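You operate a simulated robot arm through the tools that you are given. There is no shell and no other tool.

Carry out the task below with a simulated robot arm. There is one attempt and no reset: what you move stays moved.

Task
Fit the short bar and the long bar to the frameless panel and clamp them.
Fine: open both clamps; short bar at the white clamp, long bar at the green clamp, channels to the glass; both clamps shut.

Only the result counts: the job must be done as asked and must still hold three seconds after the hand-in. Knocking over, shifting, dropping, spilling or breaking anything else fails it.

Robot
A 6-joint arm with a two-finger parallel gripper, fixed in place. Base frame: the origin is on the floor under the middle of its stand, x ahead of it, y to its left, z up; the work surface is at about z = 0.856. Units: m, rad, N and s.
With the tool pointing down near the work surface it reaches from about 0.3 to 0.66 m from the base axis. Its first joint turns from -2.007 to 2.007 rad. Payload 3.43 kg.
The TCP is the grasp point between the finger pads, 0.034 m short of the fingertips. In the tool frame z runs along the fingers and y along their closing line. Largest opening 0.128 m; finger width 0.024, thickness 0.012; the body of the gripper, 0.048 by 0.13 m, starts 0.096 m behind the TCP.
Orientation is that of the tool frame in the base frame, as [roll, pitch, yaw] about the fixed x, y, z axes, in that order (R = Rz(yaw) Ry(pitch) Rx(roll)). With the fingers straight down and closing along the base's y, the tool's x points along the base's -x, its y along +y and its z along -z.

Tools
- The arm moves only by the tool play_rows. Its argument "steps" is text: rows parted by semicolons, each of 6 numbers parted by spaces: the shift along the base's x, y, z in units of 150 mm (1.0 is 150 mm), then the turn, a rotation vector about the base's x, y, z in units of 60 degrees (1.0 is 60 degrees). In form: x y z rx ry rz; .... A call has 1 to 20 rows; each row is the pose to reach, as a shift and turn from the pose commanded when the call began. "claw" is the finger opening in m, from 0 to 0.128, set as the call begins (left out, the last holds). A call with a number of a shift or a turn outside -1 to 1 is refused whole. A row lasts 0.2 s, in which the tool goes at most 0.05 m and 0.15 rad; a call with a longer step from one row to the next is refused whole, and so is a gripper value outside its range. A pose out of reach is approached as far as the arm can. The call stops where the force on the tool passes 90 N (or 10 N more than at its start, if that is more) or the arm is blocked; 0.2 s more then pass. Each finger travels about 0.153 m/s and halts on what it meets, pressing with about 30 N; the grip force reading is that of the motor and also rises with nothing between the fingers. The clock runs only during rows and for 0.2 s after the last one: add rows that repeat a pose to give the fingers time. The reply holds the time, the measured pose of the TCP, the force on the tool along the base axes, the opening and the grip force, in the units named above and with some noise, with the torque about the TCP (base axes, N m) and any sound that the robot's microphone picked up.
- Cameras (640 x 400 px; columns grow to the right, rows downward): "scene" is fixed at [0.3994, -0.652, 1.467]; the picture's right is [0.86, 0.51, 0.00], its down [0.41, -0.68, -0.61] and it looks along [-0.31, 0.52, -0.79] (base axes); focal length 250 px, centre (320, 200). "wrist" rides on the gripper at [0.076, -0.011, -0.16] in the tool frame; the picture's right is [0.15, 0.99, 0.00], its down [-0.88, 0.13, -0.46] and it looks along [-0.45, 0.07, 0.89] (tool axes); focal length 234 px, centre (320, 200). There is no depth. A picture from a camera that has moved, and an enlarged one, comes with that camera's place and axes in the base frame and with its lens.
- capture(camera): a new picture of that camera. The clock stands still meanwhile.
- lift_body(by): slides the trunk up (or, below 0, down) by that many m; the arm rides with it, the base frame stays. It gives what a move gives, with no picture.
- close_up(camera, box): a new picture of the part [left, top, right, bottom] of that camera's present view, enlarged. The clock stands still meanwhile.
- hand_in(): hands the job in; it is judged then, once.

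Nothing tells you positions but the pictures and the camera data. Unless the task says otherwise, let go and move clear before handing in.

The tools are called after "Request:" as a command line: name --argument value ..., lists and objects as JSON in quotes. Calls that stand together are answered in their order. play_rows: Moves the arm, as the interface text tells. Its arguments: {"type":"object","properties":{"steps":{"type":"string"},"claw":{"type":"number"}},"required":["steps"]} The other tools are called the same way: lift_body (by) moves the trunk up or down; capture (camera) takes a picture; close_up (camera, box) takes an enlarged picture of a part of a camera's view; hand_in () hands the job in.

At the start:

```text
clock: 0.0
position: [0.0361, -0.3863, 1.2049]
orientation: [3.14, 0.0, 3.141]
wrist_force: [-0.6, 0.4, 0.3]
moment: [0.0, 0.01, -0.02]
gripper_width: 0.128
finger_force: 0.0
trunk travel left (down, up): [-0.9, 0.09]
```

scene: 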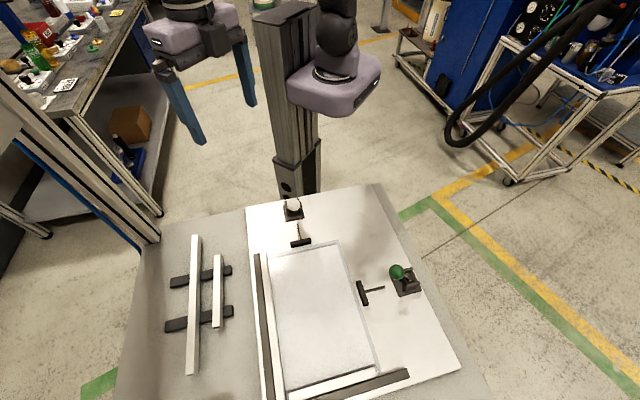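
wrist: 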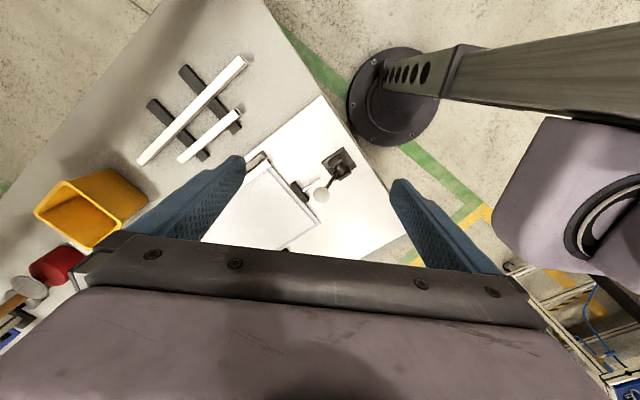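

I see a table with a glass panel in a jig (two fixed rails on two sides), a white-knobbed clamp and a green-knobbed clamp, and two bars lying on dark supports. I'll take enlarged pictures first to work out positions.

Request:
close_up --camera "scene" --box '[140, 180, 300, 280]'

Request:
close_up --camera "scene" --box '[240, 180, 400, 280]'

Request:
close_up --camera "scene" --box '[320, 220, 480, 320]'

Request:
close_up --camera "scene" --box '[240, 300, 400, 400]'

Request:
close_up --camera "scene" --box '[140, 280, 300, 380]'

Request:
close_up --camera "wrist" --box '[120, 40, 280, 140]'

Request:
close_up --camera "wrist" --box '[220, 120, 380, 220]'

```text
4.00 times, centred on (220, 230) of scene
camera zoom: at [0.3994, -0.652, 1.467], right [0.86, 0.51, 0.0], down [0.41, -0.68, -0.61], along [-0.31, 0.52, -0.79], focal length 1000 px, centre (720, 80)
```

zoom: 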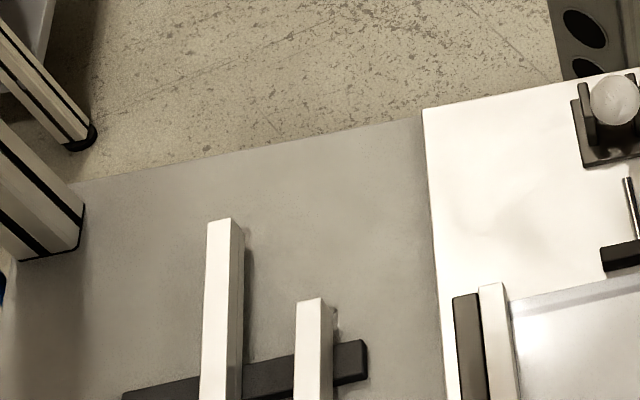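

```text
4.00 times, centred on (320, 230) of scene
camera zoom: at [0.3994, -0.652, 1.467], right [0.86, 0.51, 0.0], down [0.41, -0.68, -0.61], along [-0.31, 0.52, -0.79], focal length 1000 px, centre (320, 80)
```

zoom: 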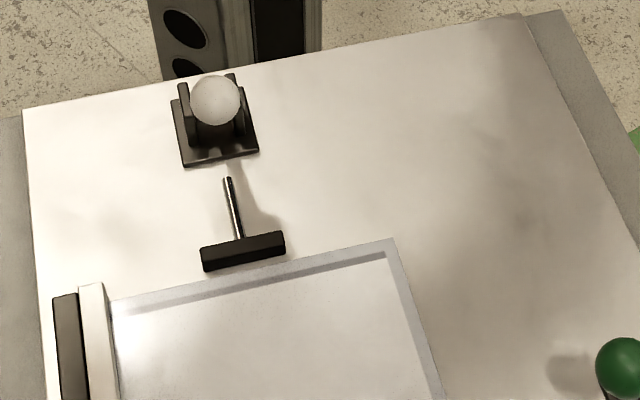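

```text
4.00 times, centred on (400, 270) of scene
camera zoom: at [0.3994, -0.652, 1.467], right [0.86, 0.51, 0.0], down [0.41, -0.68, -0.61], along [-0.31, 0.52, -0.79], focal length 1000 px, centre (0, -80)
```

zoom: 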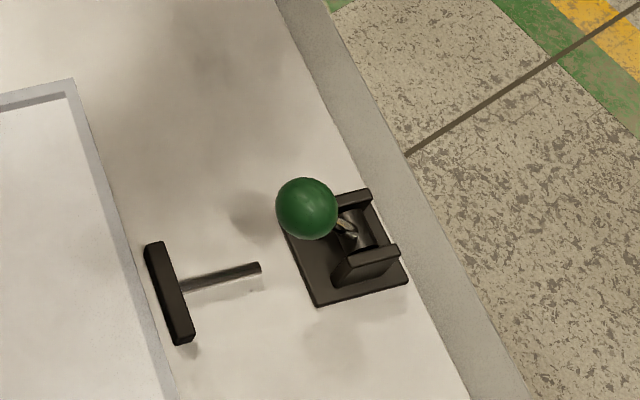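

```text
4.00 times, centred on (320, 350) of scene
camera zoom: at [0.3994, -0.652, 1.467], right [0.86, 0.51, 0.0], down [0.41, -0.68, -0.61], along [-0.31, 0.52, -0.79], focal length 1000 px, centre (320, -400)
```

zoom: 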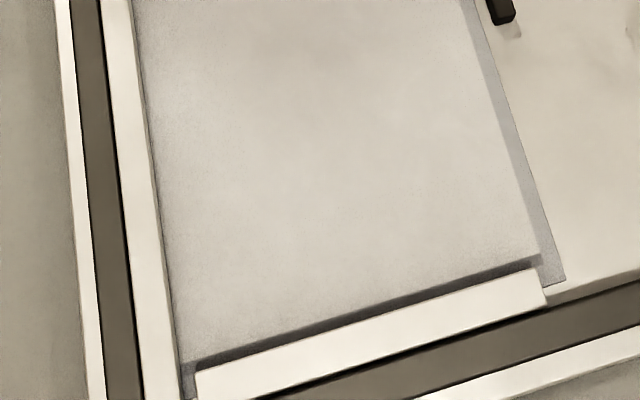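

```text
4.00 times, centred on (220, 330) of scene
camera zoom: at [0.3994, -0.652, 1.467], right [0.86, 0.51, 0.0], down [0.41, -0.68, -0.61], along [-0.31, 0.52, -0.79], focal length 1000 px, centre (720, -320)
```

zoom: 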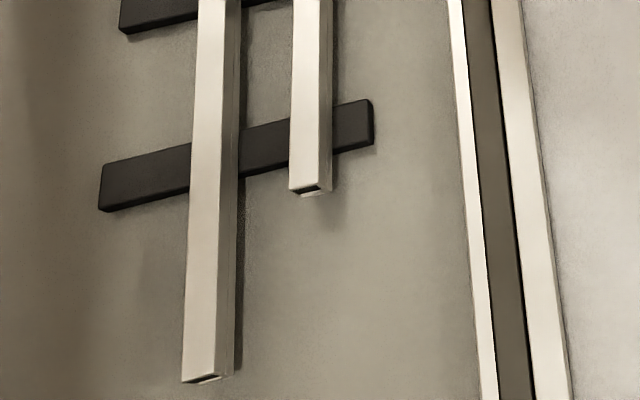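

```text
4.00 times, centred on (200, 90) of wrist
camera zoom: at [-0.0406, -0.3956, 1.3641], right [-0.15, 0.99, 0.0], down [0.88, 0.13, 0.46], along [0.45, 0.07, -0.89], focal length 937 px, centre (800, 640)
```

zoom: 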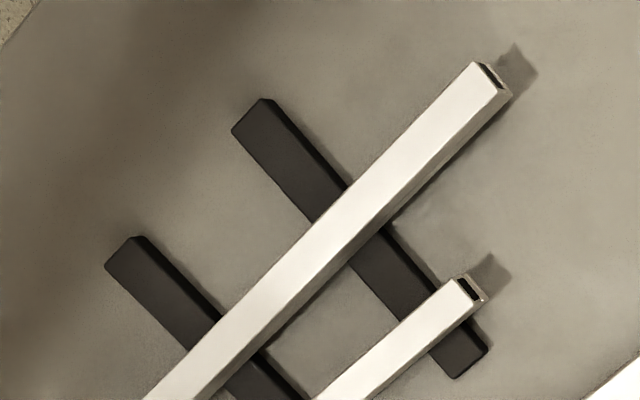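

```text
4.00 times, centred on (300, 170) of wrist
camera zoom: at [-0.0406, -0.3956, 1.3641], right [-0.15, 0.99, 0.0], down [0.88, 0.13, 0.46], along [0.45, 0.07, -0.89], focal length 937 px, centre (400, 320)
```

zoom: 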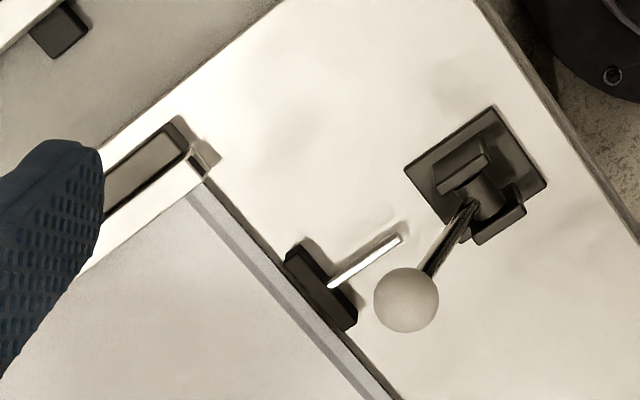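

The table lies on the robot's -y side, turned about 45° in the base frame. The glass measures about 0.19 x 0.30 m, the short bar is 0.16 m and the long bar 0.31 m. I'll turn the tool to match the jig and move above the white clamp for a closer look.

Request:
play_rows --steps "0.09 0.06 -0.1 0 0 -0.125; 0.18 0.12 -0.2 0 0 -0.25; 0.27 0.18 -0.3 0 0 -0.375; 0.36 0.24 -0.4 0 0 -0.5; 0.45 0.30 -0.5 0 0 -0.625; 0.54 0.36 -0.6 0 0 -0.75; 0.54 0.36 -0.7 0 0 -0.75" --claw 0.128

Request:
capture --camera "wrist"

Request:
capture --camera "scene"

```text
clock: 1.6
position: [0.1176, -0.3329, 1.1001]
orientation: [3.141, -0.001, 2.354]
wrist_force: [0.4, 0.2, 0.0]
moment: [0.0, 0.0, 0.04]
gripper_width: 0.1279
finger_force: 0.1
trunk travel left (down, up): [-0.9, 0.09]
```

```text
taken
camera wrist: at [0.0563, -0.2848, 1.2589], right [0.6, 0.8, 0.0], down [0.71, -0.53, 0.46], along [0.37, -0.27, -0.89], focal length 234 px, centre (320, 200)
```

wrist: 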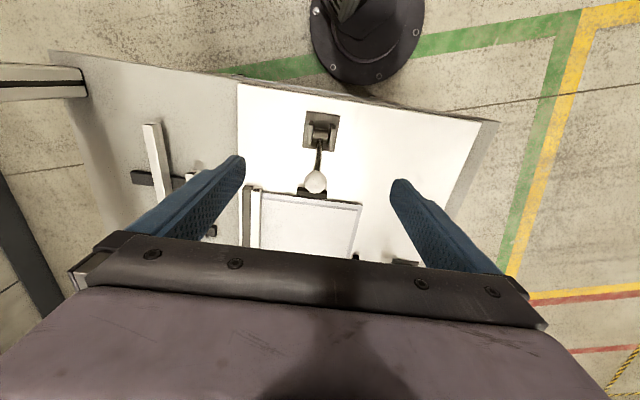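

```text
taken
```

scene: 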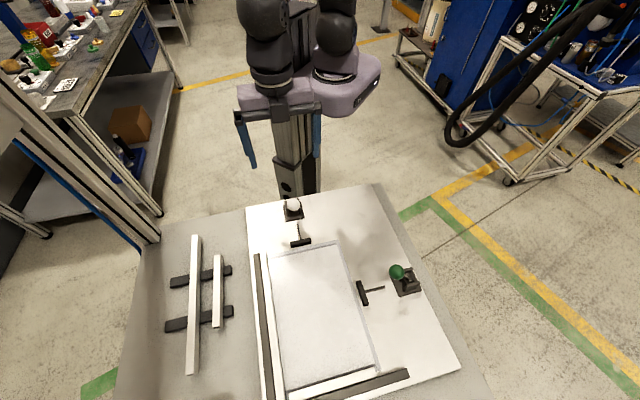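

The white clamp's lever leans toward the glass, with its pad beside the glass edge. I'll take enlarged views of it and of the rack.

Request:
close_up --camera "wrist" --box '[260, 90, 388, 210]'

Request:
close_up --camera "wrist" --box '[120, 110, 280, 260]'

Request:
close_up --camera "scene" --box '[270, 185, 334, 250]'

Request:
close_up --camera "scene" --box '[345, 250, 425, 310]'

Request:
close_up --camera "scene" --box '[175, 300, 245, 380]'

Request:
close_up --camera "scene" --box '[330, 340, 420, 400]'

```text
3.33 times, centred on (324, 150) of wrist
camera zoom: at [0.0563, -0.2848, 1.2589], right [0.6, 0.8, 0.0], down [0.71, -0.53, 0.46], along [0.37, -0.27, -0.89], focal length 781 px, centre (307, 367)
```

zoom: 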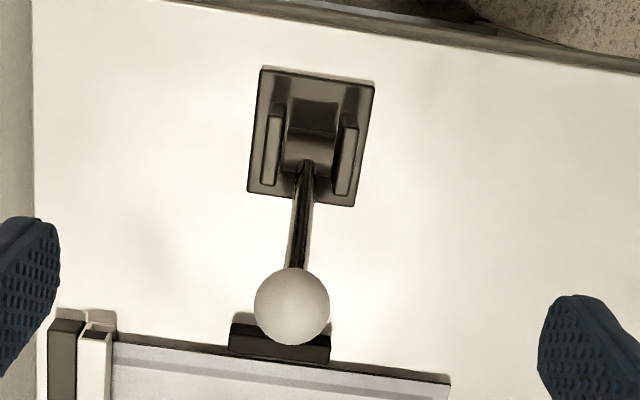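

```text
2.67 times, centred on (200, 185) of wrist
camera zoom: at [0.0563, -0.2848, 1.2589], right [0.6, 0.8, 0.0], down [0.71, -0.53, 0.46], along [0.37, -0.27, -0.89], focal length 624 px, centre (640, 240)
```

zoom: 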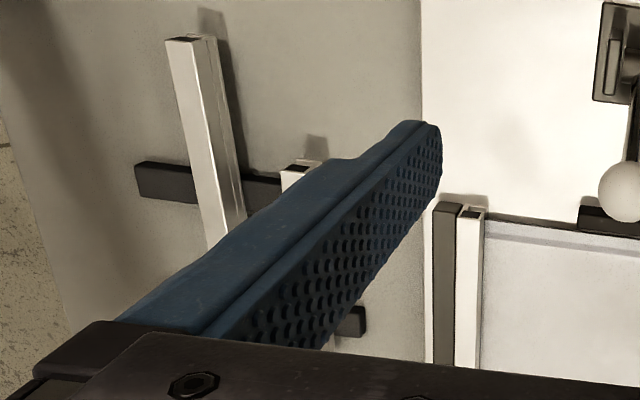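

```text
6.15 times, centred on (302, 218) of scene
camera zoom: at [0.3994, -0.652, 1.467], right [0.86, 0.51, 0.0], down [0.41, -0.68, -0.61], along [-0.31, 0.52, -0.79], focal length 1538 px, centre (431, 92)
```

zoom: 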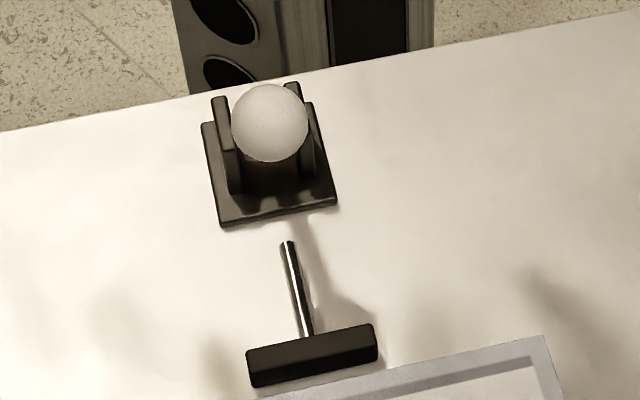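

```text
6.67 times, centred on (385, 280) of scene
camera zoom: at [0.3994, -0.652, 1.467], right [0.86, 0.51, 0.0], down [0.41, -0.68, -0.61], along [-0.31, 0.52, -0.79], focal length 1667 px, centre (-113, -333)
```

zoom: 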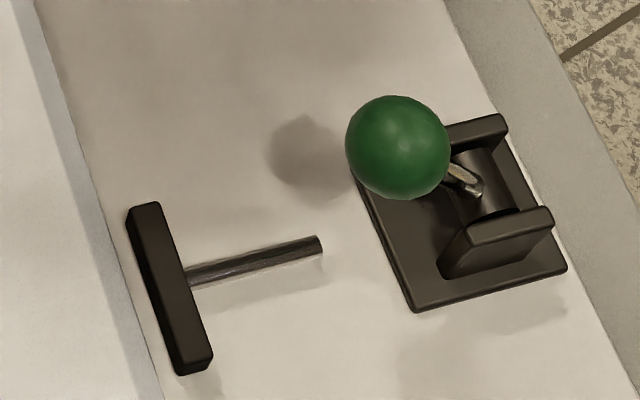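

```text
5.00 times, centred on (210, 340) of scene
camera zoom: at [0.3994, -0.652, 1.467], right [0.86, 0.51, 0.0], down [0.41, -0.68, -0.61], along [-0.31, 0.52, -0.79], focal length 1250 px, centre (870, -500)
```

zoom: 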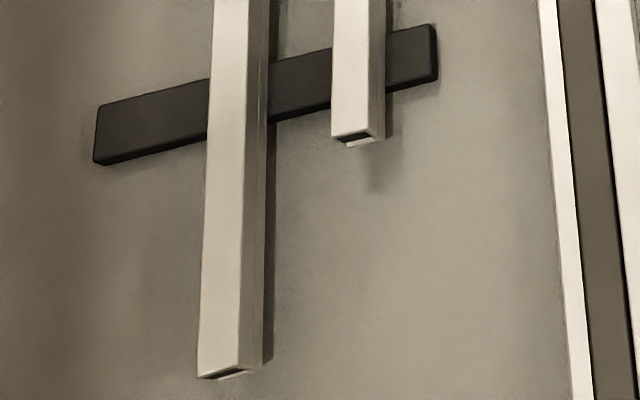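

```text
6.67 times, centred on (375, 370) of scene
camera zoom: at [0.3994, -0.652, 1.467], right [0.86, 0.51, 0.0], down [0.41, -0.68, -0.61], along [-0.31, 0.52, -0.79], focal length 1667 px, centre (-47, -933)
```

zoom: 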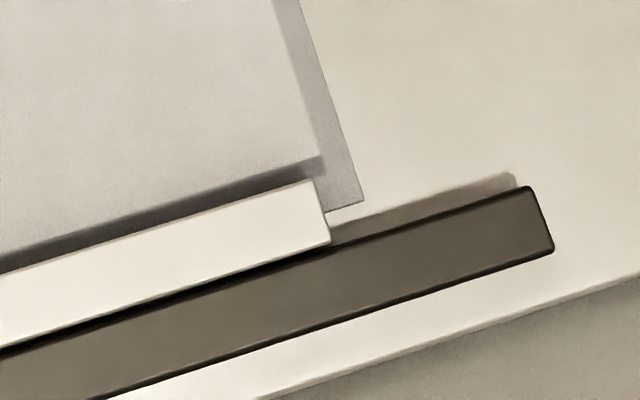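

The enlarged pictures look sharp, so I'll zoom tightly on the bar ends and the fixed bar's end to see which way the channels face.

Request:
close_up --camera "scene" --box '[208, 318, 228, 332]'

Request:
close_up --camera "scene" --box '[180, 364, 204, 380]'

Request:
close_up --camera "wrist" --box '[140, 115, 172, 135]'

Request:
close_up --camera "wrist" --box '[180, 155, 212, 180]'

Request:
close_up --camera "wrist" --box '[236, 176, 286, 206]'

Request:
close_up --camera "scene" --box '[366, 360, 390, 376]'

```text
16.00 times, centred on (218, 325) of scene
camera zoom: at [0.3994, -0.652, 1.467], right [0.86, 0.51, 0.0], down [0.41, -0.68, -0.61], along [-0.31, 0.52, -0.79], focal length 4000 px, centre (1952, -1800)
```

zoom: 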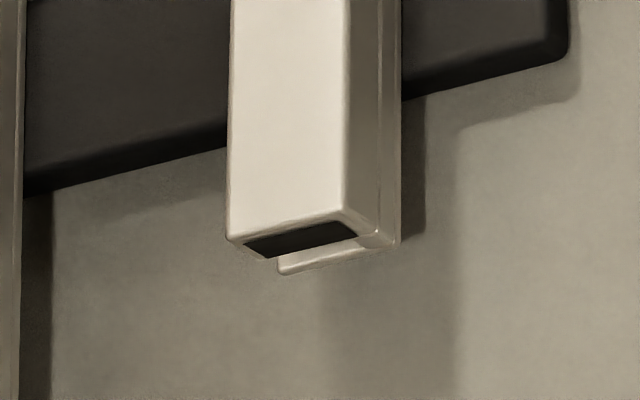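

```text
16.00 times, centred on (192, 372) of scene
camera zoom: at [0.3994, -0.652, 1.467], right [0.86, 0.51, 0.0], down [0.41, -0.68, -0.61], along [-0.31, 0.52, -0.79], focal length 4000 px, centre (2368, -2552)
```

zoom: 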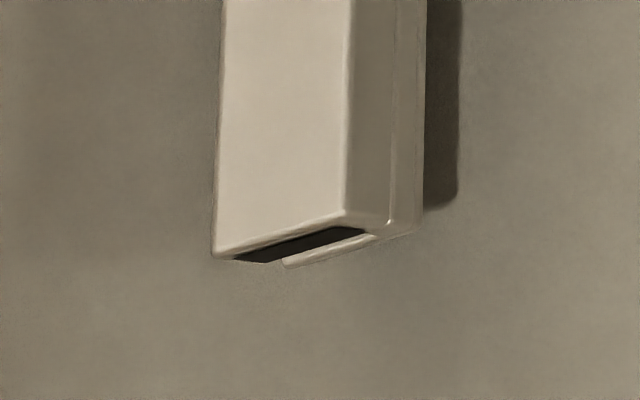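

```text
16.00 times, centred on (156, 125) of wrist
camera zoom: at [0.0563, -0.2848, 1.2589], right [0.6, 0.8, 0.0], down [0.71, -0.53, 0.46], along [0.37, -0.27, -0.89], focal length 3747 px, centre (2944, 1400)
```

zoom: 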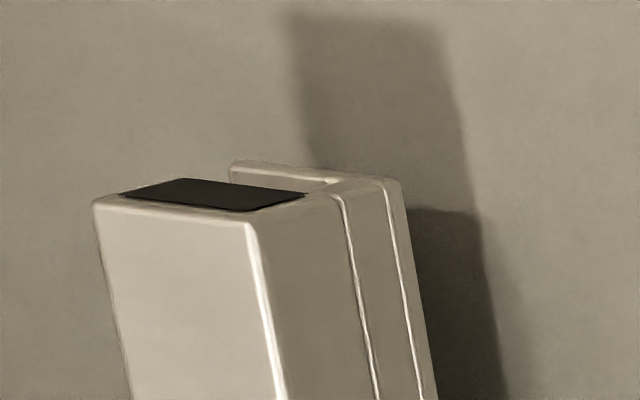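

```text
16.00 times, centred on (196, 168) of wrist
camera zoom: at [0.0563, -0.2848, 1.2589], right [0.6, 0.8, 0.0], down [0.71, -0.53, 0.46], along [0.37, -0.27, -0.89], focal length 3747 px, centre (2304, 720)
```

zoom: 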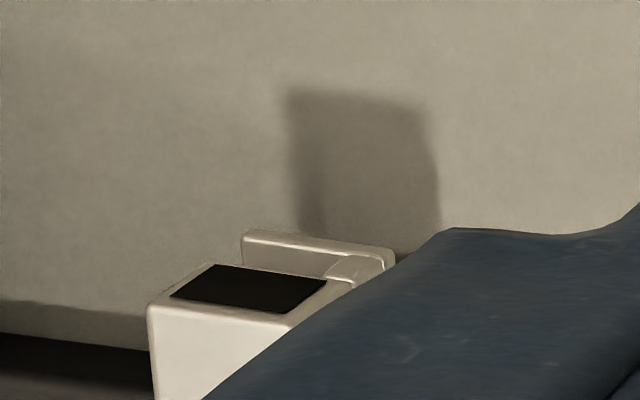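

```text
12.80 times, centred on (261, 191) of wrist
camera zoom: at [0.0563, -0.2848, 1.2589], right [0.6, 0.8, 0.0], down [0.71, -0.53, 0.46], along [0.37, -0.27, -0.89], focal length 2997 px, centre (1075, 315)
```

zoom: 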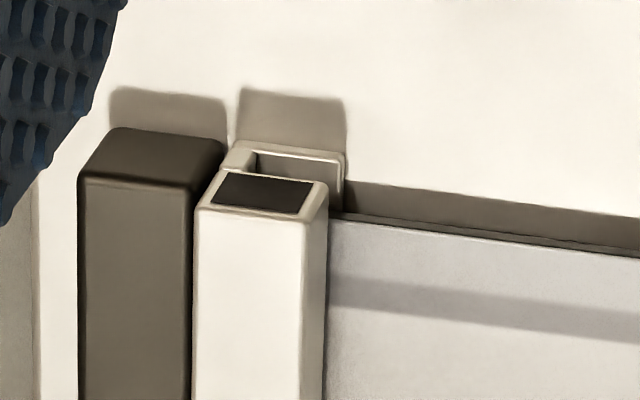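

```text
16.00 times, centred on (378, 368) of scene
camera zoom: at [0.3994, -0.652, 1.467], right [0.86, 0.51, 0.0], down [0.41, -0.68, -0.61], along [-0.31, 0.52, -0.79], focal length 4000 px, centre (-608, -2488)
```

zoom: 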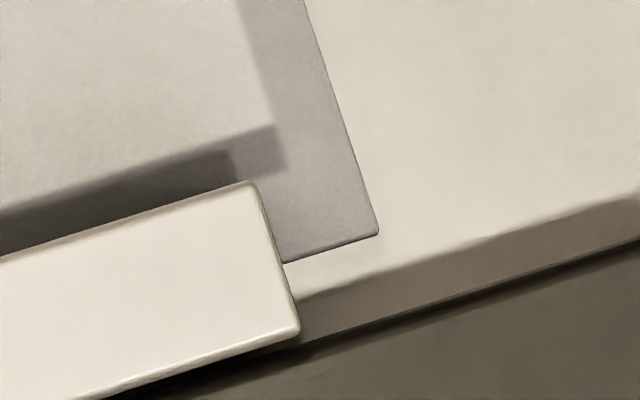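

Both loose bars have the channel facing away from the panel, toward the rack's outer side, with the same side up as the fitted bars. The long bar therefore only needs sliding across, while the short bar must turn +90°. I'll rotate the tool now so its fingers close along the white lever's swing.

Request:
play_rows --steps "0.04 -0.035 0 0 0 0.125; 0.08 -0.07 0 0 0 0.25; 0.12 -0.105 0 0 0 0.375; 0.16 -0.14 0 0 0 0.5; 0.2 -0.175 0 0 0 0.625; 0.235 -0.213 0 0 0 0.75; 0.235 -0.213 0 0 0 0.875; 0.235 -0.213 0 0 0 1.0" --claw 0.128

Request:
play_rows --steps "0 0 0 0 0 0.125; 0 0 0 0 0 0.25; 0 0 0 0 0 0.375; 0 0 0 0 0 0.5" --claw 0.07

Request:
capture --camera "wrist"

Request:
capture --camera "scene"

```text
clock: 3.4
position: [0.1526, -0.363, 1.0996]
orientation: [3.141, 0.001, -2.877]
wrist_force: [-0.2, -0.3, 0.3]
moment: [0.02, 0.05, -0.03]
gripper_width: 0.1281
finger_force: 0.1
trunk travel left (down, up): [-0.9, 0.09]
```

```text
clock: 4.4
position: [0.1523, -0.3643, 1.1006]
orientation: [3.141, 0.0, -2.354]
wrist_force: [-0.1, 0.7, -0.9]
moment: [-0.03, -0.02, -0.01]
gripper_width: 0.07
finger_force: 0.0
trunk travel left (down, up): [-0.9, 0.09]
```

```text
taken
camera wrist: at [0.1067, -0.4237, 1.2593], right [-0.8, 0.59, 0.0], down [0.53, 0.72, 0.46], along [0.27, 0.37, -0.89], focal length 234 px, centre (320, 200)
```

wrist: 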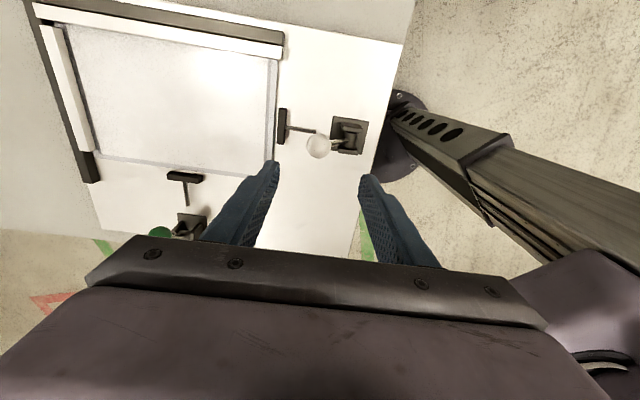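

```text
taken
```

scene: 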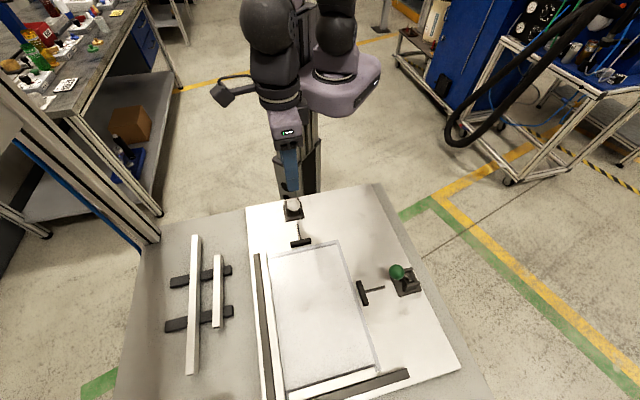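

The knob is centred between the fingers at about (0.152, -0.365, 0.963). I'll lower the fingers around it.

Request:
play_rows --steps "0 0 -0.2 0 0 0; 0 0 -0.4 0 0 0; 0 0 -0.6 0 0 0; 0 0 -0.767 0 0 0; 0 0 -0.767 0 0 0" --claw 0.06

Request:
capture --camera "wrist"

Request:
close_up --camera "scene" --box '[260, 170, 330, 250]'

```text
clock: 5.6
position: [0.1517, -0.3627, 0.9843]
orientation: [3.141, 0.002, -2.356]
wrist_force: [-0.4, 0.5, -0.2]
moment: [-0.04, 0.01, 0.01]
gripper_width: 0.0599
finger_force: 0.0
trunk travel left (down, up): [-0.9, 0.09]
```

```text
taken
camera wrist: at [0.1064, -0.4233, 1.143], right [-0.8, 0.6, 0.0], down [0.53, 0.71, 0.46], along [0.27, 0.37, -0.89], focal length 234 px, centre (320, 200)
```

wrist: 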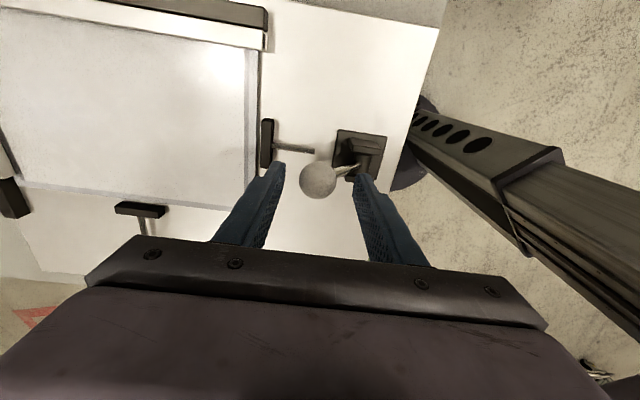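

```text
5.00 times, centred on (295, 210) of scene
camera zoom: at [0.3994, -0.652, 1.467], right [0.86, 0.51, 0.0], down [0.41, -0.68, -0.61], along [-0.31, 0.52, -0.79], focal length 1250 px, centre (445, 150)
```

zoom: 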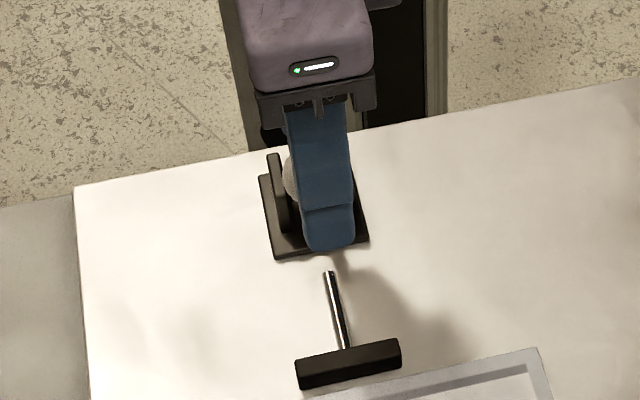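

The fingers straddle the knob. I'll push the lever away from the glass in small steps.

Request:
play_rows --steps "-0.0283 0.0283 0 0 0 0; -0.0566 0.0566 0 0 0 0; -0.0849 0.0849 0 0 0 0; -0.1132 0.1132 0 0 0 0; -0.1415 0.1415 0 0 0 0; -0.17 0.17 0 0 0 0; -0.198 0.198 0 0 0 0; -0.226 0.226 0 0 0 0; -0.255 0.255 0 0 0 0; -0.283 0.283 0 0 0 0" --claw 0.06

Request:
capture --camera "wrist"

Request:
close_up --camera "scene" --box '[260, 170, 330, 250]'

```text
clock: 7.8
position: [0.1099, -0.3203, 0.9855]
orientation: [3.14, -0.001, -2.357]
wrist_force: [0.2, -0.2, 1.1]
moment: [-0.03, 0.0, -0.01]
gripper_width: 0.0603
finger_force: 0.9
trunk travel left (down, up): [-0.9, 0.09]
```

```text
taken
camera wrist: at [0.0629, -0.3807, 1.144], right [-0.8, 0.6, 0.0], down [0.53, 0.71, 0.46], along [0.27, 0.37, -0.89], focal length 234 px, centre (320, 200)
```

wrist: 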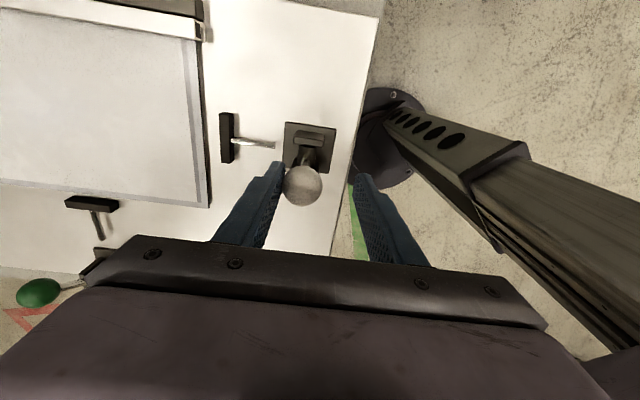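

```text
5.00 times, centred on (295, 210) of scene
camera zoom: at [0.3994, -0.652, 1.467], right [0.86, 0.51, 0.0], down [0.41, -0.68, -0.61], along [-0.31, 0.52, -0.79], focal length 1250 px, centre (445, 150)
```

zoom: 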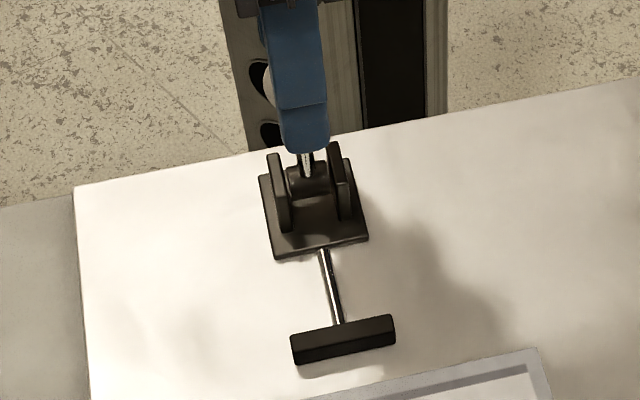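

The lever now stands about vertical and the pad has pulled back. I'll narrow the fingers and keep pushing until it stops.

Request:
play_rows --steps "0 0 0 0 0 0; -0.0283 0.0283 0 0 0 0; -0.0566 0.0566 0 0 0 0; -0.0849 0.0849 0 0 0 0; -0.1132 0.1132 0 0 0 0; -0.1415 0.1415 0 0 0 0; -0.17 0.17 0 0 0 0" --claw 0.042

Request:
capture --camera "wrist"

Request:
close_up --camera "scene" --box '[260, 170, 330, 250]'

```text
clock: 9.4
position: [0.0837, -0.2952, 0.9851]
orientation: [-3.139, -0.003, -2.356]
wrist_force: [0.6, -0.3, -0.8]
moment: [0.0, -0.01, 0.0]
gripper_width: 0.0421
finger_force: 0.0
trunk travel left (down, up): [-0.9, 0.09]
```

```text
taken
camera wrist: at [0.0375, -0.3558, 1.1444], right [-0.8, 0.6, 0.0], down [0.53, 0.72, 0.45], along [0.27, 0.36, -0.89], focal length 234 px, centre (320, 200)
```

wrist: 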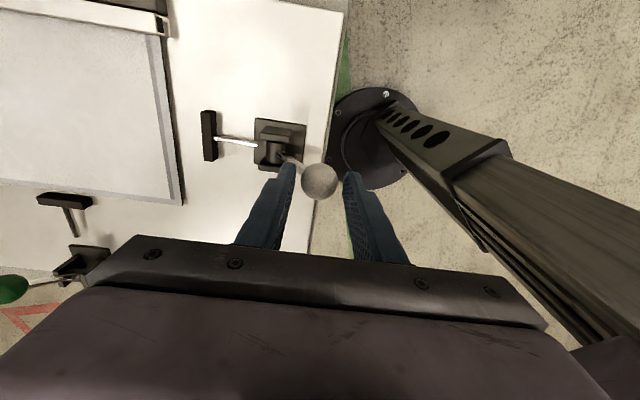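

```text
5.00 times, centred on (295, 210) of scene
camera zoom: at [0.3994, -0.652, 1.467], right [0.86, 0.51, 0.0], down [0.41, -0.68, -0.61], along [-0.31, 0.52, -0.79], focal length 1250 px, centre (445, 150)
```

zoom: 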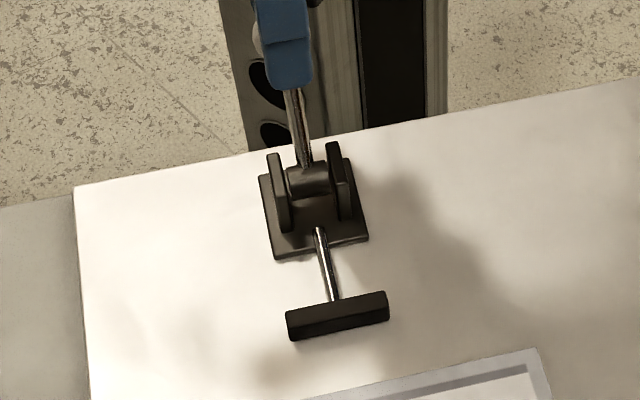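

The lever is leaning back and the pad has retracted further. I'll push a little more to find the end stop.

Request:
play_rows --steps "-0.0283 0.0283 0 0 0 0; -0.0566 0.0566 0 0 0 0; -0.0849 0.0849 0 0 0 0; -0.1132 0.1132 0 0 0 0" --claw 0.042

Request:
capture --camera "wrist"

Request:
close_up --camera "scene" --box '[260, 170, 330, 250]'

```text
clock: 10.4
position: [0.0721, -0.2854, 0.9845]
orientation: [-3.136, -0.009, -2.355]
wrist_force: [33.0, -20.6, -4.8]
moment: [-0.08, -0.96, 0.24]
gripper_width: 0.0631
finger_force: 19.2
trunk travel left (down, up): [-0.9, 0.09]
```

```text
taken
camera wrist: at [0.0266, -0.3441, 1.1449], right [-0.8, 0.6, 0.0], down [0.53, 0.72, 0.45], along [0.27, 0.36, -0.89], focal length 234 px, centre (320, 200)
```

wrist: 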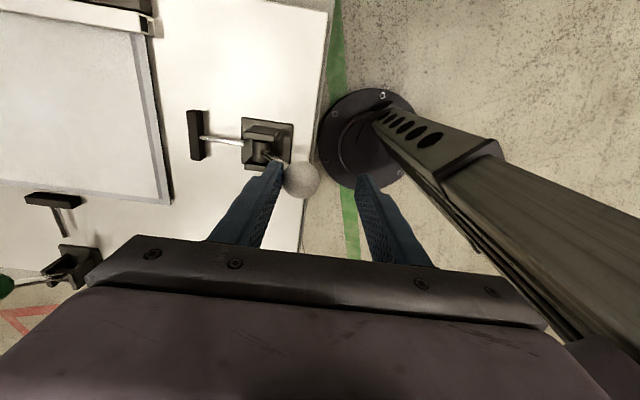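

```text
5.00 times, centred on (295, 210) of scene
camera zoom: at [0.3994, -0.652, 1.467], right [0.86, 0.51, 0.0], down [0.41, -0.68, -0.61], along [-0.31, 0.52, -0.79], focal length 1250 px, centre (445, 150)
```

zoom: 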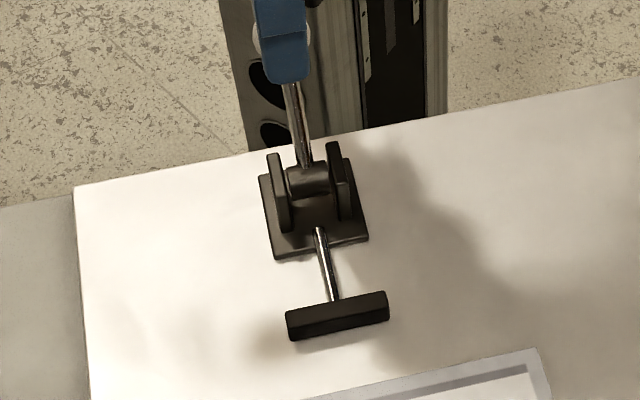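

The lever is at its end stop: the force rose and the pad no longer moves. I'll back off, lift clear and check that it stays open.

Request:
play_rows --steps "0.0566 -0.0566 0 0 0 0; 0.1 -0.1 0 0 0 0; 0.1 -0.1 0 0 0 0; 0.1 -0.1 0.2 0 0 0; 0.1 -0.1 0.4 0 0 0; 0.1 -0.1 0.6 0 0 0; 0.1 -0.1 0.8 0 0 0" --claw 0.06

Request:
capture --camera "wrist"

Request:
capture --camera "scene"

Request:
close_up --camera "scene" --box '[260, 170, 330, 250]'

```text
clock: 12.0
position: [0.0813, -0.2943, 1.1031]
orientation: [-3.14, -0.001, -2.355]
wrist_force: [-0.2, 0.8, -0.3]
moment: [0.01, -0.03, 0.02]
gripper_width: 0.0599
finger_force: 0.0
trunk travel left (down, up): [-0.9, 0.09]
```

```text
taken
camera wrist: at [0.0345, -0.354, 1.2628], right [-0.8, 0.6, 0.0], down [0.53, 0.71, 0.46], along [0.27, 0.37, -0.89], focal length 234 px, centre (320, 200)
```

wrist: 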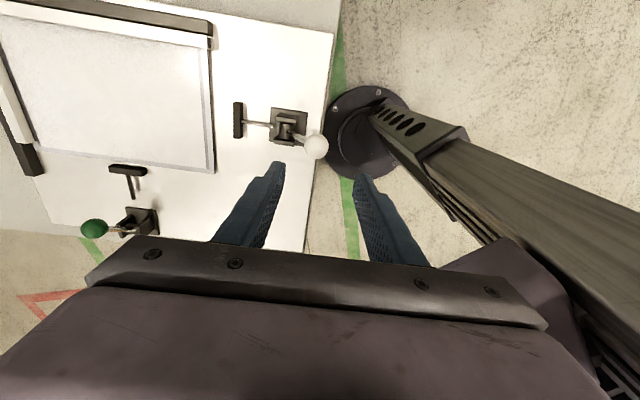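

```text
taken
```

scene: 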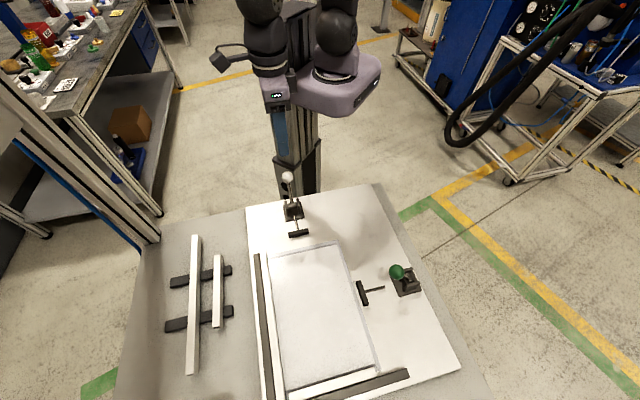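

```text
5.00 times, centred on (295, 210) of scene
camera zoom: at [0.3994, -0.652, 1.467], right [0.86, 0.51, 0.0], down [0.41, -0.68, -0.61], along [-0.31, 0.52, -0.79], focal length 1250 px, centre (445, 150)
```

zoom: 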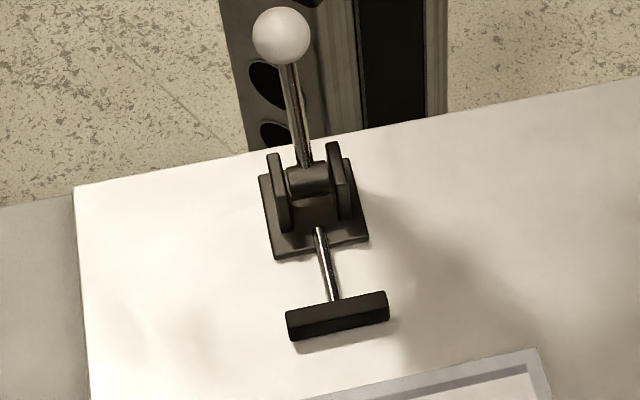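

The white clamp stays open, with its knob now near (0.084, -0.2955, 0.963). Next I'll go above the green knob, estimated at (0.435, -0.40, 0.963), turning the tool back so the fingers close along that lever's swing.

Request:
play_rows --steps "0.2 -0.05 0 0 0 -0.1; 0.4 -0.1 0 0 0 -0.2; 0.6 -0.15 0 0 0 -0.3; 0.8 -0.2 0 0 0 -0.4; 1 -0.25 0 0 0 -0.5" --claw 0.06

Request:
play_rows --steps "0.2 -0.05 0 0 0 -0.1; 0.4 -0.1 0 0 0 -0.2; 0.6 -0.15 0 0 0 -0.3; 0.8 -0.2 0 0 0 -0.4; 0.9 -0.25 0 0 0 -0.5; 0.9 -0.25 0 0 0 -0.6; 0.9 -0.25 0 0 0 -0.7; 0.9 -0.25 0 0 0 -0.8; 0.9 -0.25 0 0 0 -0.9; 0.9 -0.25 0 0 0 -1.0" --claw 0.06

Request:
capture --camera "wrist"

```text
clock: 13.2
position: [0.2333, -0.3318, 1.1039]
orientation: [3.139, -0.002, -2.883]
wrist_force: [-0.3, -0.3, -0.2]
moment: [0.01, 0.0, 0.0]
gripper_width: 0.0598
finger_force: 0.0
trunk travel left (down, up): [-0.9, 0.09]
```

```text
clock: 15.4
position: [0.3669, -0.3703, 1.1052]
orientation: [3.141, 0.0, 2.351]
wrist_force: [0.5, -1.2, 0.4]
moment: [-0.04, 0.01, -0.02]
gripper_width: 0.0601
finger_force: 0.0
trunk travel left (down, up): [-0.9, 0.09]
```

```text
taken
camera wrist: at [0.3053, -0.322, 1.2642], right [0.6, 0.8, 0.0], down [0.71, -0.53, 0.46], along [0.37, -0.27, -0.89], focal length 234 px, centre (320, 200)
```

wrist: 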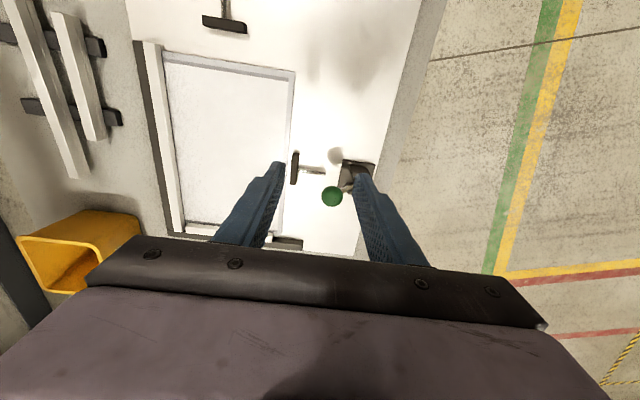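

The green knob is at about (0.4345, -0.398, 0.963). I'll move over it and lower the fingers around it.

Request:
play_rows --steps "0.225 -0.09 0 0 0 0; 0.45 -0.185 0 0 0 0; 0.45 -0.185 0 0 0 0; 0.45 -0.185 -0.2 0 0 0; 0.45 -0.185 -0.4 0 0 0; 0.45 -0.185 -0.6 0 0 0; 0.45 -0.185 -0.79 0 0 0; 0.45 -0.185 -0.79 0 0 0" --claw 0.06

Request:
capture --camera "wrist"

Request:
close_up --camera "scene" --box '[340, 220, 440, 320]'

```text
clock: 17.2
position: [0.4348, -0.3973, 0.986]
orientation: [-3.141, 0.0, 2.357]
wrist_force: [0.3, 0.1, 0.3]
moment: [0.01, 0.03, -0.01]
gripper_width: 0.0599
finger_force: 0.1
trunk travel left (down, up): [-0.9, 0.09]
```

```text
taken
camera wrist: at [0.3721, -0.3506, 1.1448], right [0.6, 0.8, 0.0], down [0.71, -0.53, 0.46], along [0.37, -0.27, -0.89], focal length 234 px, centre (320, 200)
```

wrist: 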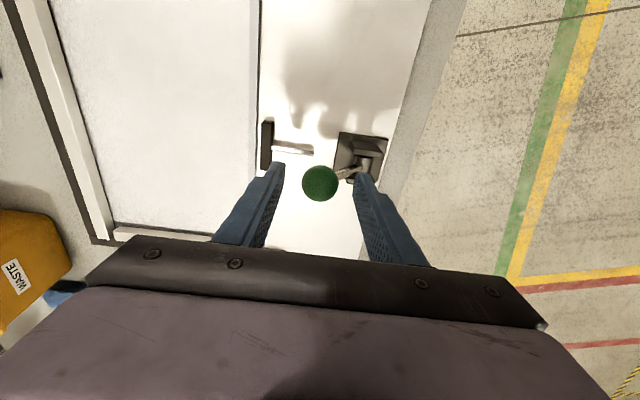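

```text
4.00 times, centred on (390, 270) of scene
camera zoom: at [0.3994, -0.652, 1.467], right [0.86, 0.51, 0.0], down [0.41, -0.68, -0.61], along [-0.31, 0.52, -0.79], focal length 1000 px, centre (40, -80)
```

zoom: 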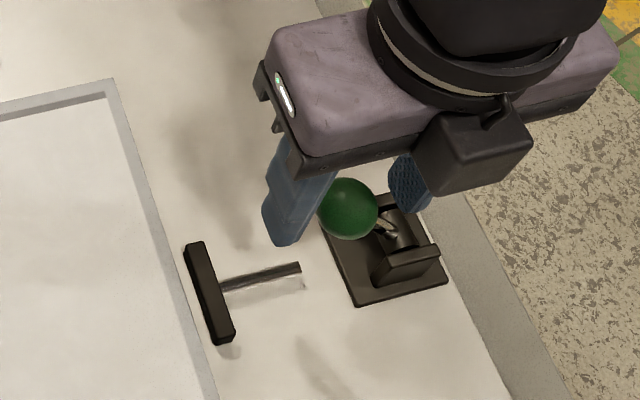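

The fingers are around the green knob, so I'll push the lever away from the glass.

Request:
play_rows --steps "0 0 0 0 0 0; 0.0377 0.0377 0 0 0 0; 0.0754 0.0754 0 0 0 0; 0.113 0.113 0 0 0 0; 0.151 0.151 0 0 0 0; 0.189 0.189 0 0 0 0; 0.226 0.226 0 0 0 0; 0.264 0.264 0 0 0 0; 0.302 0.302 0 0 0 0; 0.339 0.339 0 0 0 0; 0.377 0.377 0 0 0 0; 0.415 0.415 0 0 0 0; 0.45 0.45 0 0 0 0; 0.48 0.48 0 0 0 0; 0.51 0.51 0 0 0 0" --claw 0.042

Request:
close_up --camera "scene" --box '[340, 220, 440, 320]'

```text
clock: 20.4
position: [0.5092, -0.3222, 0.987]
orientation: [-3.14, -0.002, 2.357]
wrist_force: [-8.1, -8.1, 0.8]
moment: [-0.22, 0.21, 0.0]
gripper_width: 0.0485
finger_force: 5.6
trunk travel left (down, up): [-0.9, 0.09]
```

```text
4.00 times, centred on (390, 270) of scene
camera zoom: at [0.3994, -0.652, 1.467], right [0.86, 0.51, 0.0], down [0.41, -0.68, -0.61], along [-0.31, 0.52, -0.79], focal length 1000 px, centre (40, -80)
```

zoom: 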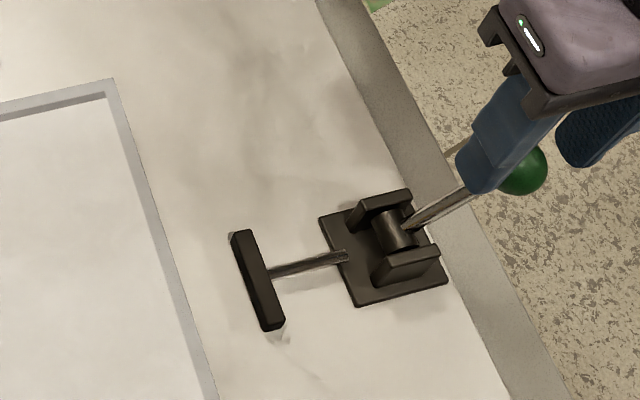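

The green lever has reached its stop. I'll back off and rise clear.

Request:
play_rows --steps "-0.04 -0.04 0 0 0 0; -0.06 -0.06 0 0 0 0; -0.06 -0.06 0.2 0 0 0; -0.06 -0.06 0.4 0 0 0; -0.06 -0.06 0.6 0 0 0; -0.06 -0.06 0.8 0 0 0" --claw 0.06

Request:
capture --camera "wrist"

Request:
capture --camera "scene"

```text
clock: 21.8
position: [0.5018, -0.3287, 1.1064]
orientation: [-3.141, 0.001, 2.355]
wrist_force: [-0.1, -0.4, -0.1]
moment: [0.02, 0.0, 0.0]
gripper_width: 0.0599
finger_force: 0.1
trunk travel left (down, up): [-0.9, 0.09]
```

```text
taken
camera wrist: at [0.4399, -0.282, 1.2654], right [0.6, 0.8, 0.0], down [0.71, -0.53, 0.46], along [0.37, -0.27, -0.89], focal length 234 px, centre (320, 200)
```

wrist: 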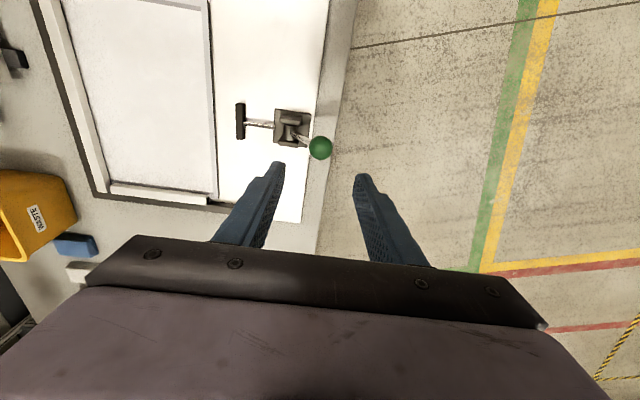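

```text
taken
```

scene: 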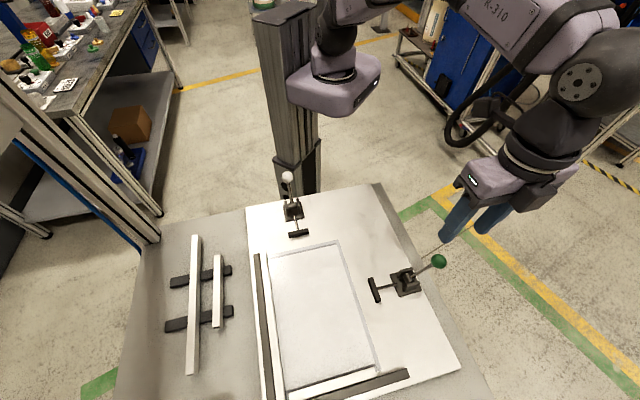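

Both clamps are open. I'll take detailed views of the gaps, glass edge, fixed bar ends and rack to measure widths and heights.

Request:
close_up --camera "wrist" --box '[180, 90, 340, 190]'

Request:
close_up --camera "wrist" --box '[190, 170, 254, 210]'

Request:
close_up --camera "scene" --box '[350, 270, 398, 300]'

Request:
close_up --camera "scene" --box '[250, 225, 346, 285]'

Request:
close_up --camera "scene" --box '[160, 225, 256, 285]'

Request:
close_up --camera "scene" --box '[330, 235, 346, 245]'

```text
4.00 times, centred on (260, 140) of wrist
camera zoom: at [0.4399, -0.282, 1.2654], right [0.6, 0.8, 0.0], down [0.71, -0.53, 0.46], along [0.37, -0.27, -0.89], focal length 937 px, centre (560, 440)
```

zoom: 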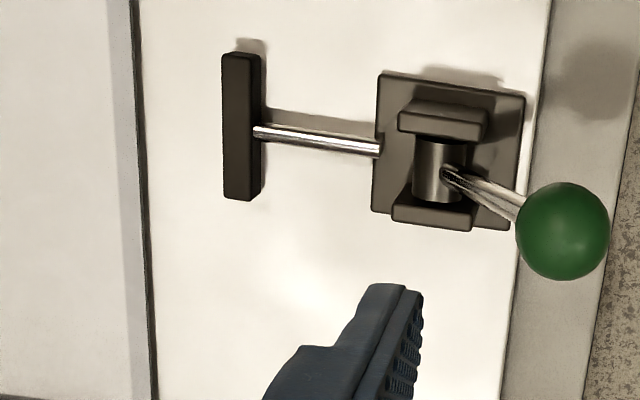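

```text
10.00 times, centred on (222, 190) of wrist
camera zoom: at [0.4399, -0.282, 1.2654], right [0.6, 0.8, 0.0], down [0.71, -0.53, 0.46], along [0.37, -0.27, -0.89], focal length 2342 px, centre (1300, 300)
```

zoom: 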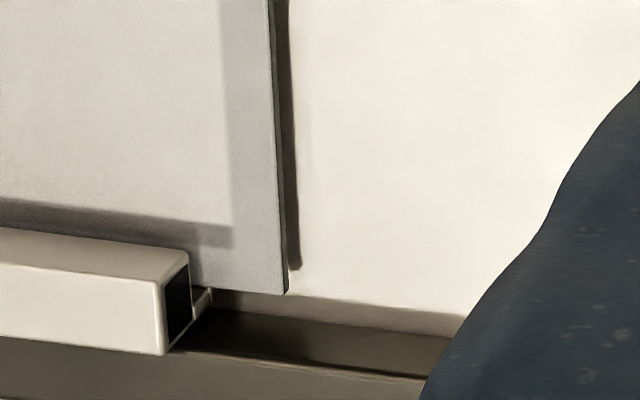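

```text
13.33 times, centred on (374, 285) of scene
camera zoom: at [0.3994, -0.652, 1.467], right [0.86, 0.51, 0.0], down [0.41, -0.68, -0.61], along [-0.31, 0.52, -0.79], focal length 3333 px, centre (-400, -933)
```

zoom: 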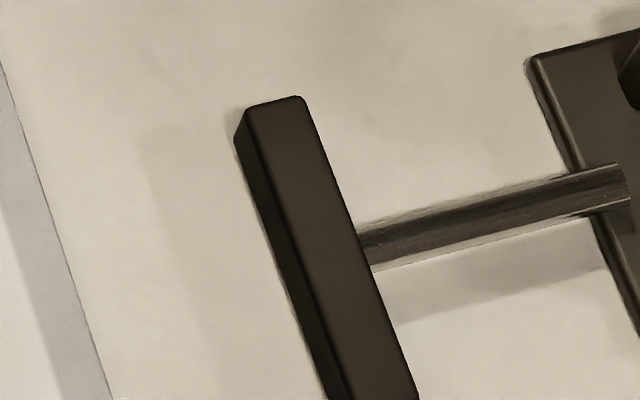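

```text
6.67 times, centred on (298, 255) of scene
camera zoom: at [0.3994, -0.652, 1.467], right [0.86, 0.51, 0.0], down [0.41, -0.68, -0.61], along [-0.31, 0.52, -0.79], focal length 1667 px, centre (467, -167)
```

zoom: 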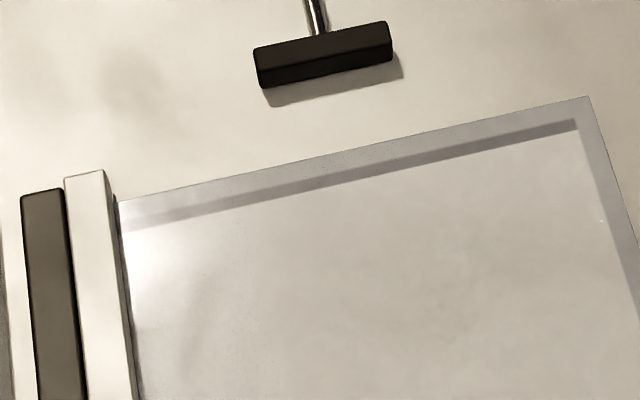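

```text
6.67 times, centred on (208, 255) of scene
camera zoom: at [0.3994, -0.652, 1.467], right [0.86, 0.51, 0.0], down [0.41, -0.68, -0.61], along [-0.31, 0.52, -0.79], focal length 1667 px, centre (1067, -167)
```

zoom: 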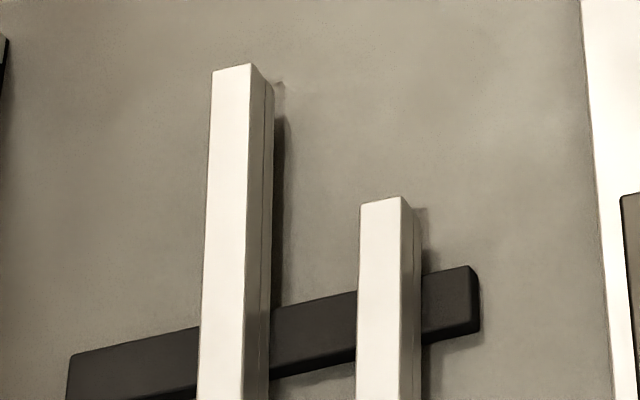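

```text
16.00 times, centred on (338, 240) of scene
camera zoom: at [0.3994, -0.652, 1.467], right [0.86, 0.51, 0.0], down [0.41, -0.68, -0.61], along [-0.31, 0.52, -0.79], focal length 4000 px, centre (32, -440)
```

zoom: 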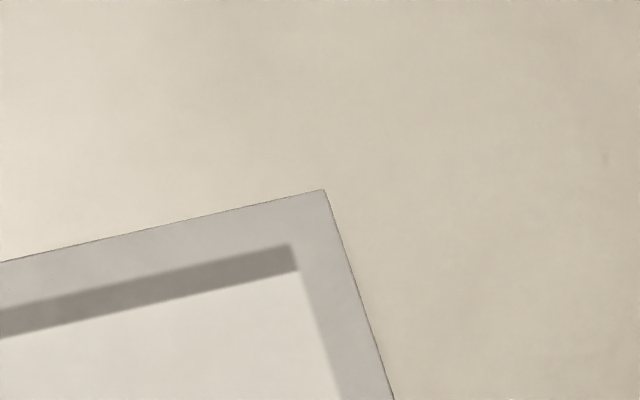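

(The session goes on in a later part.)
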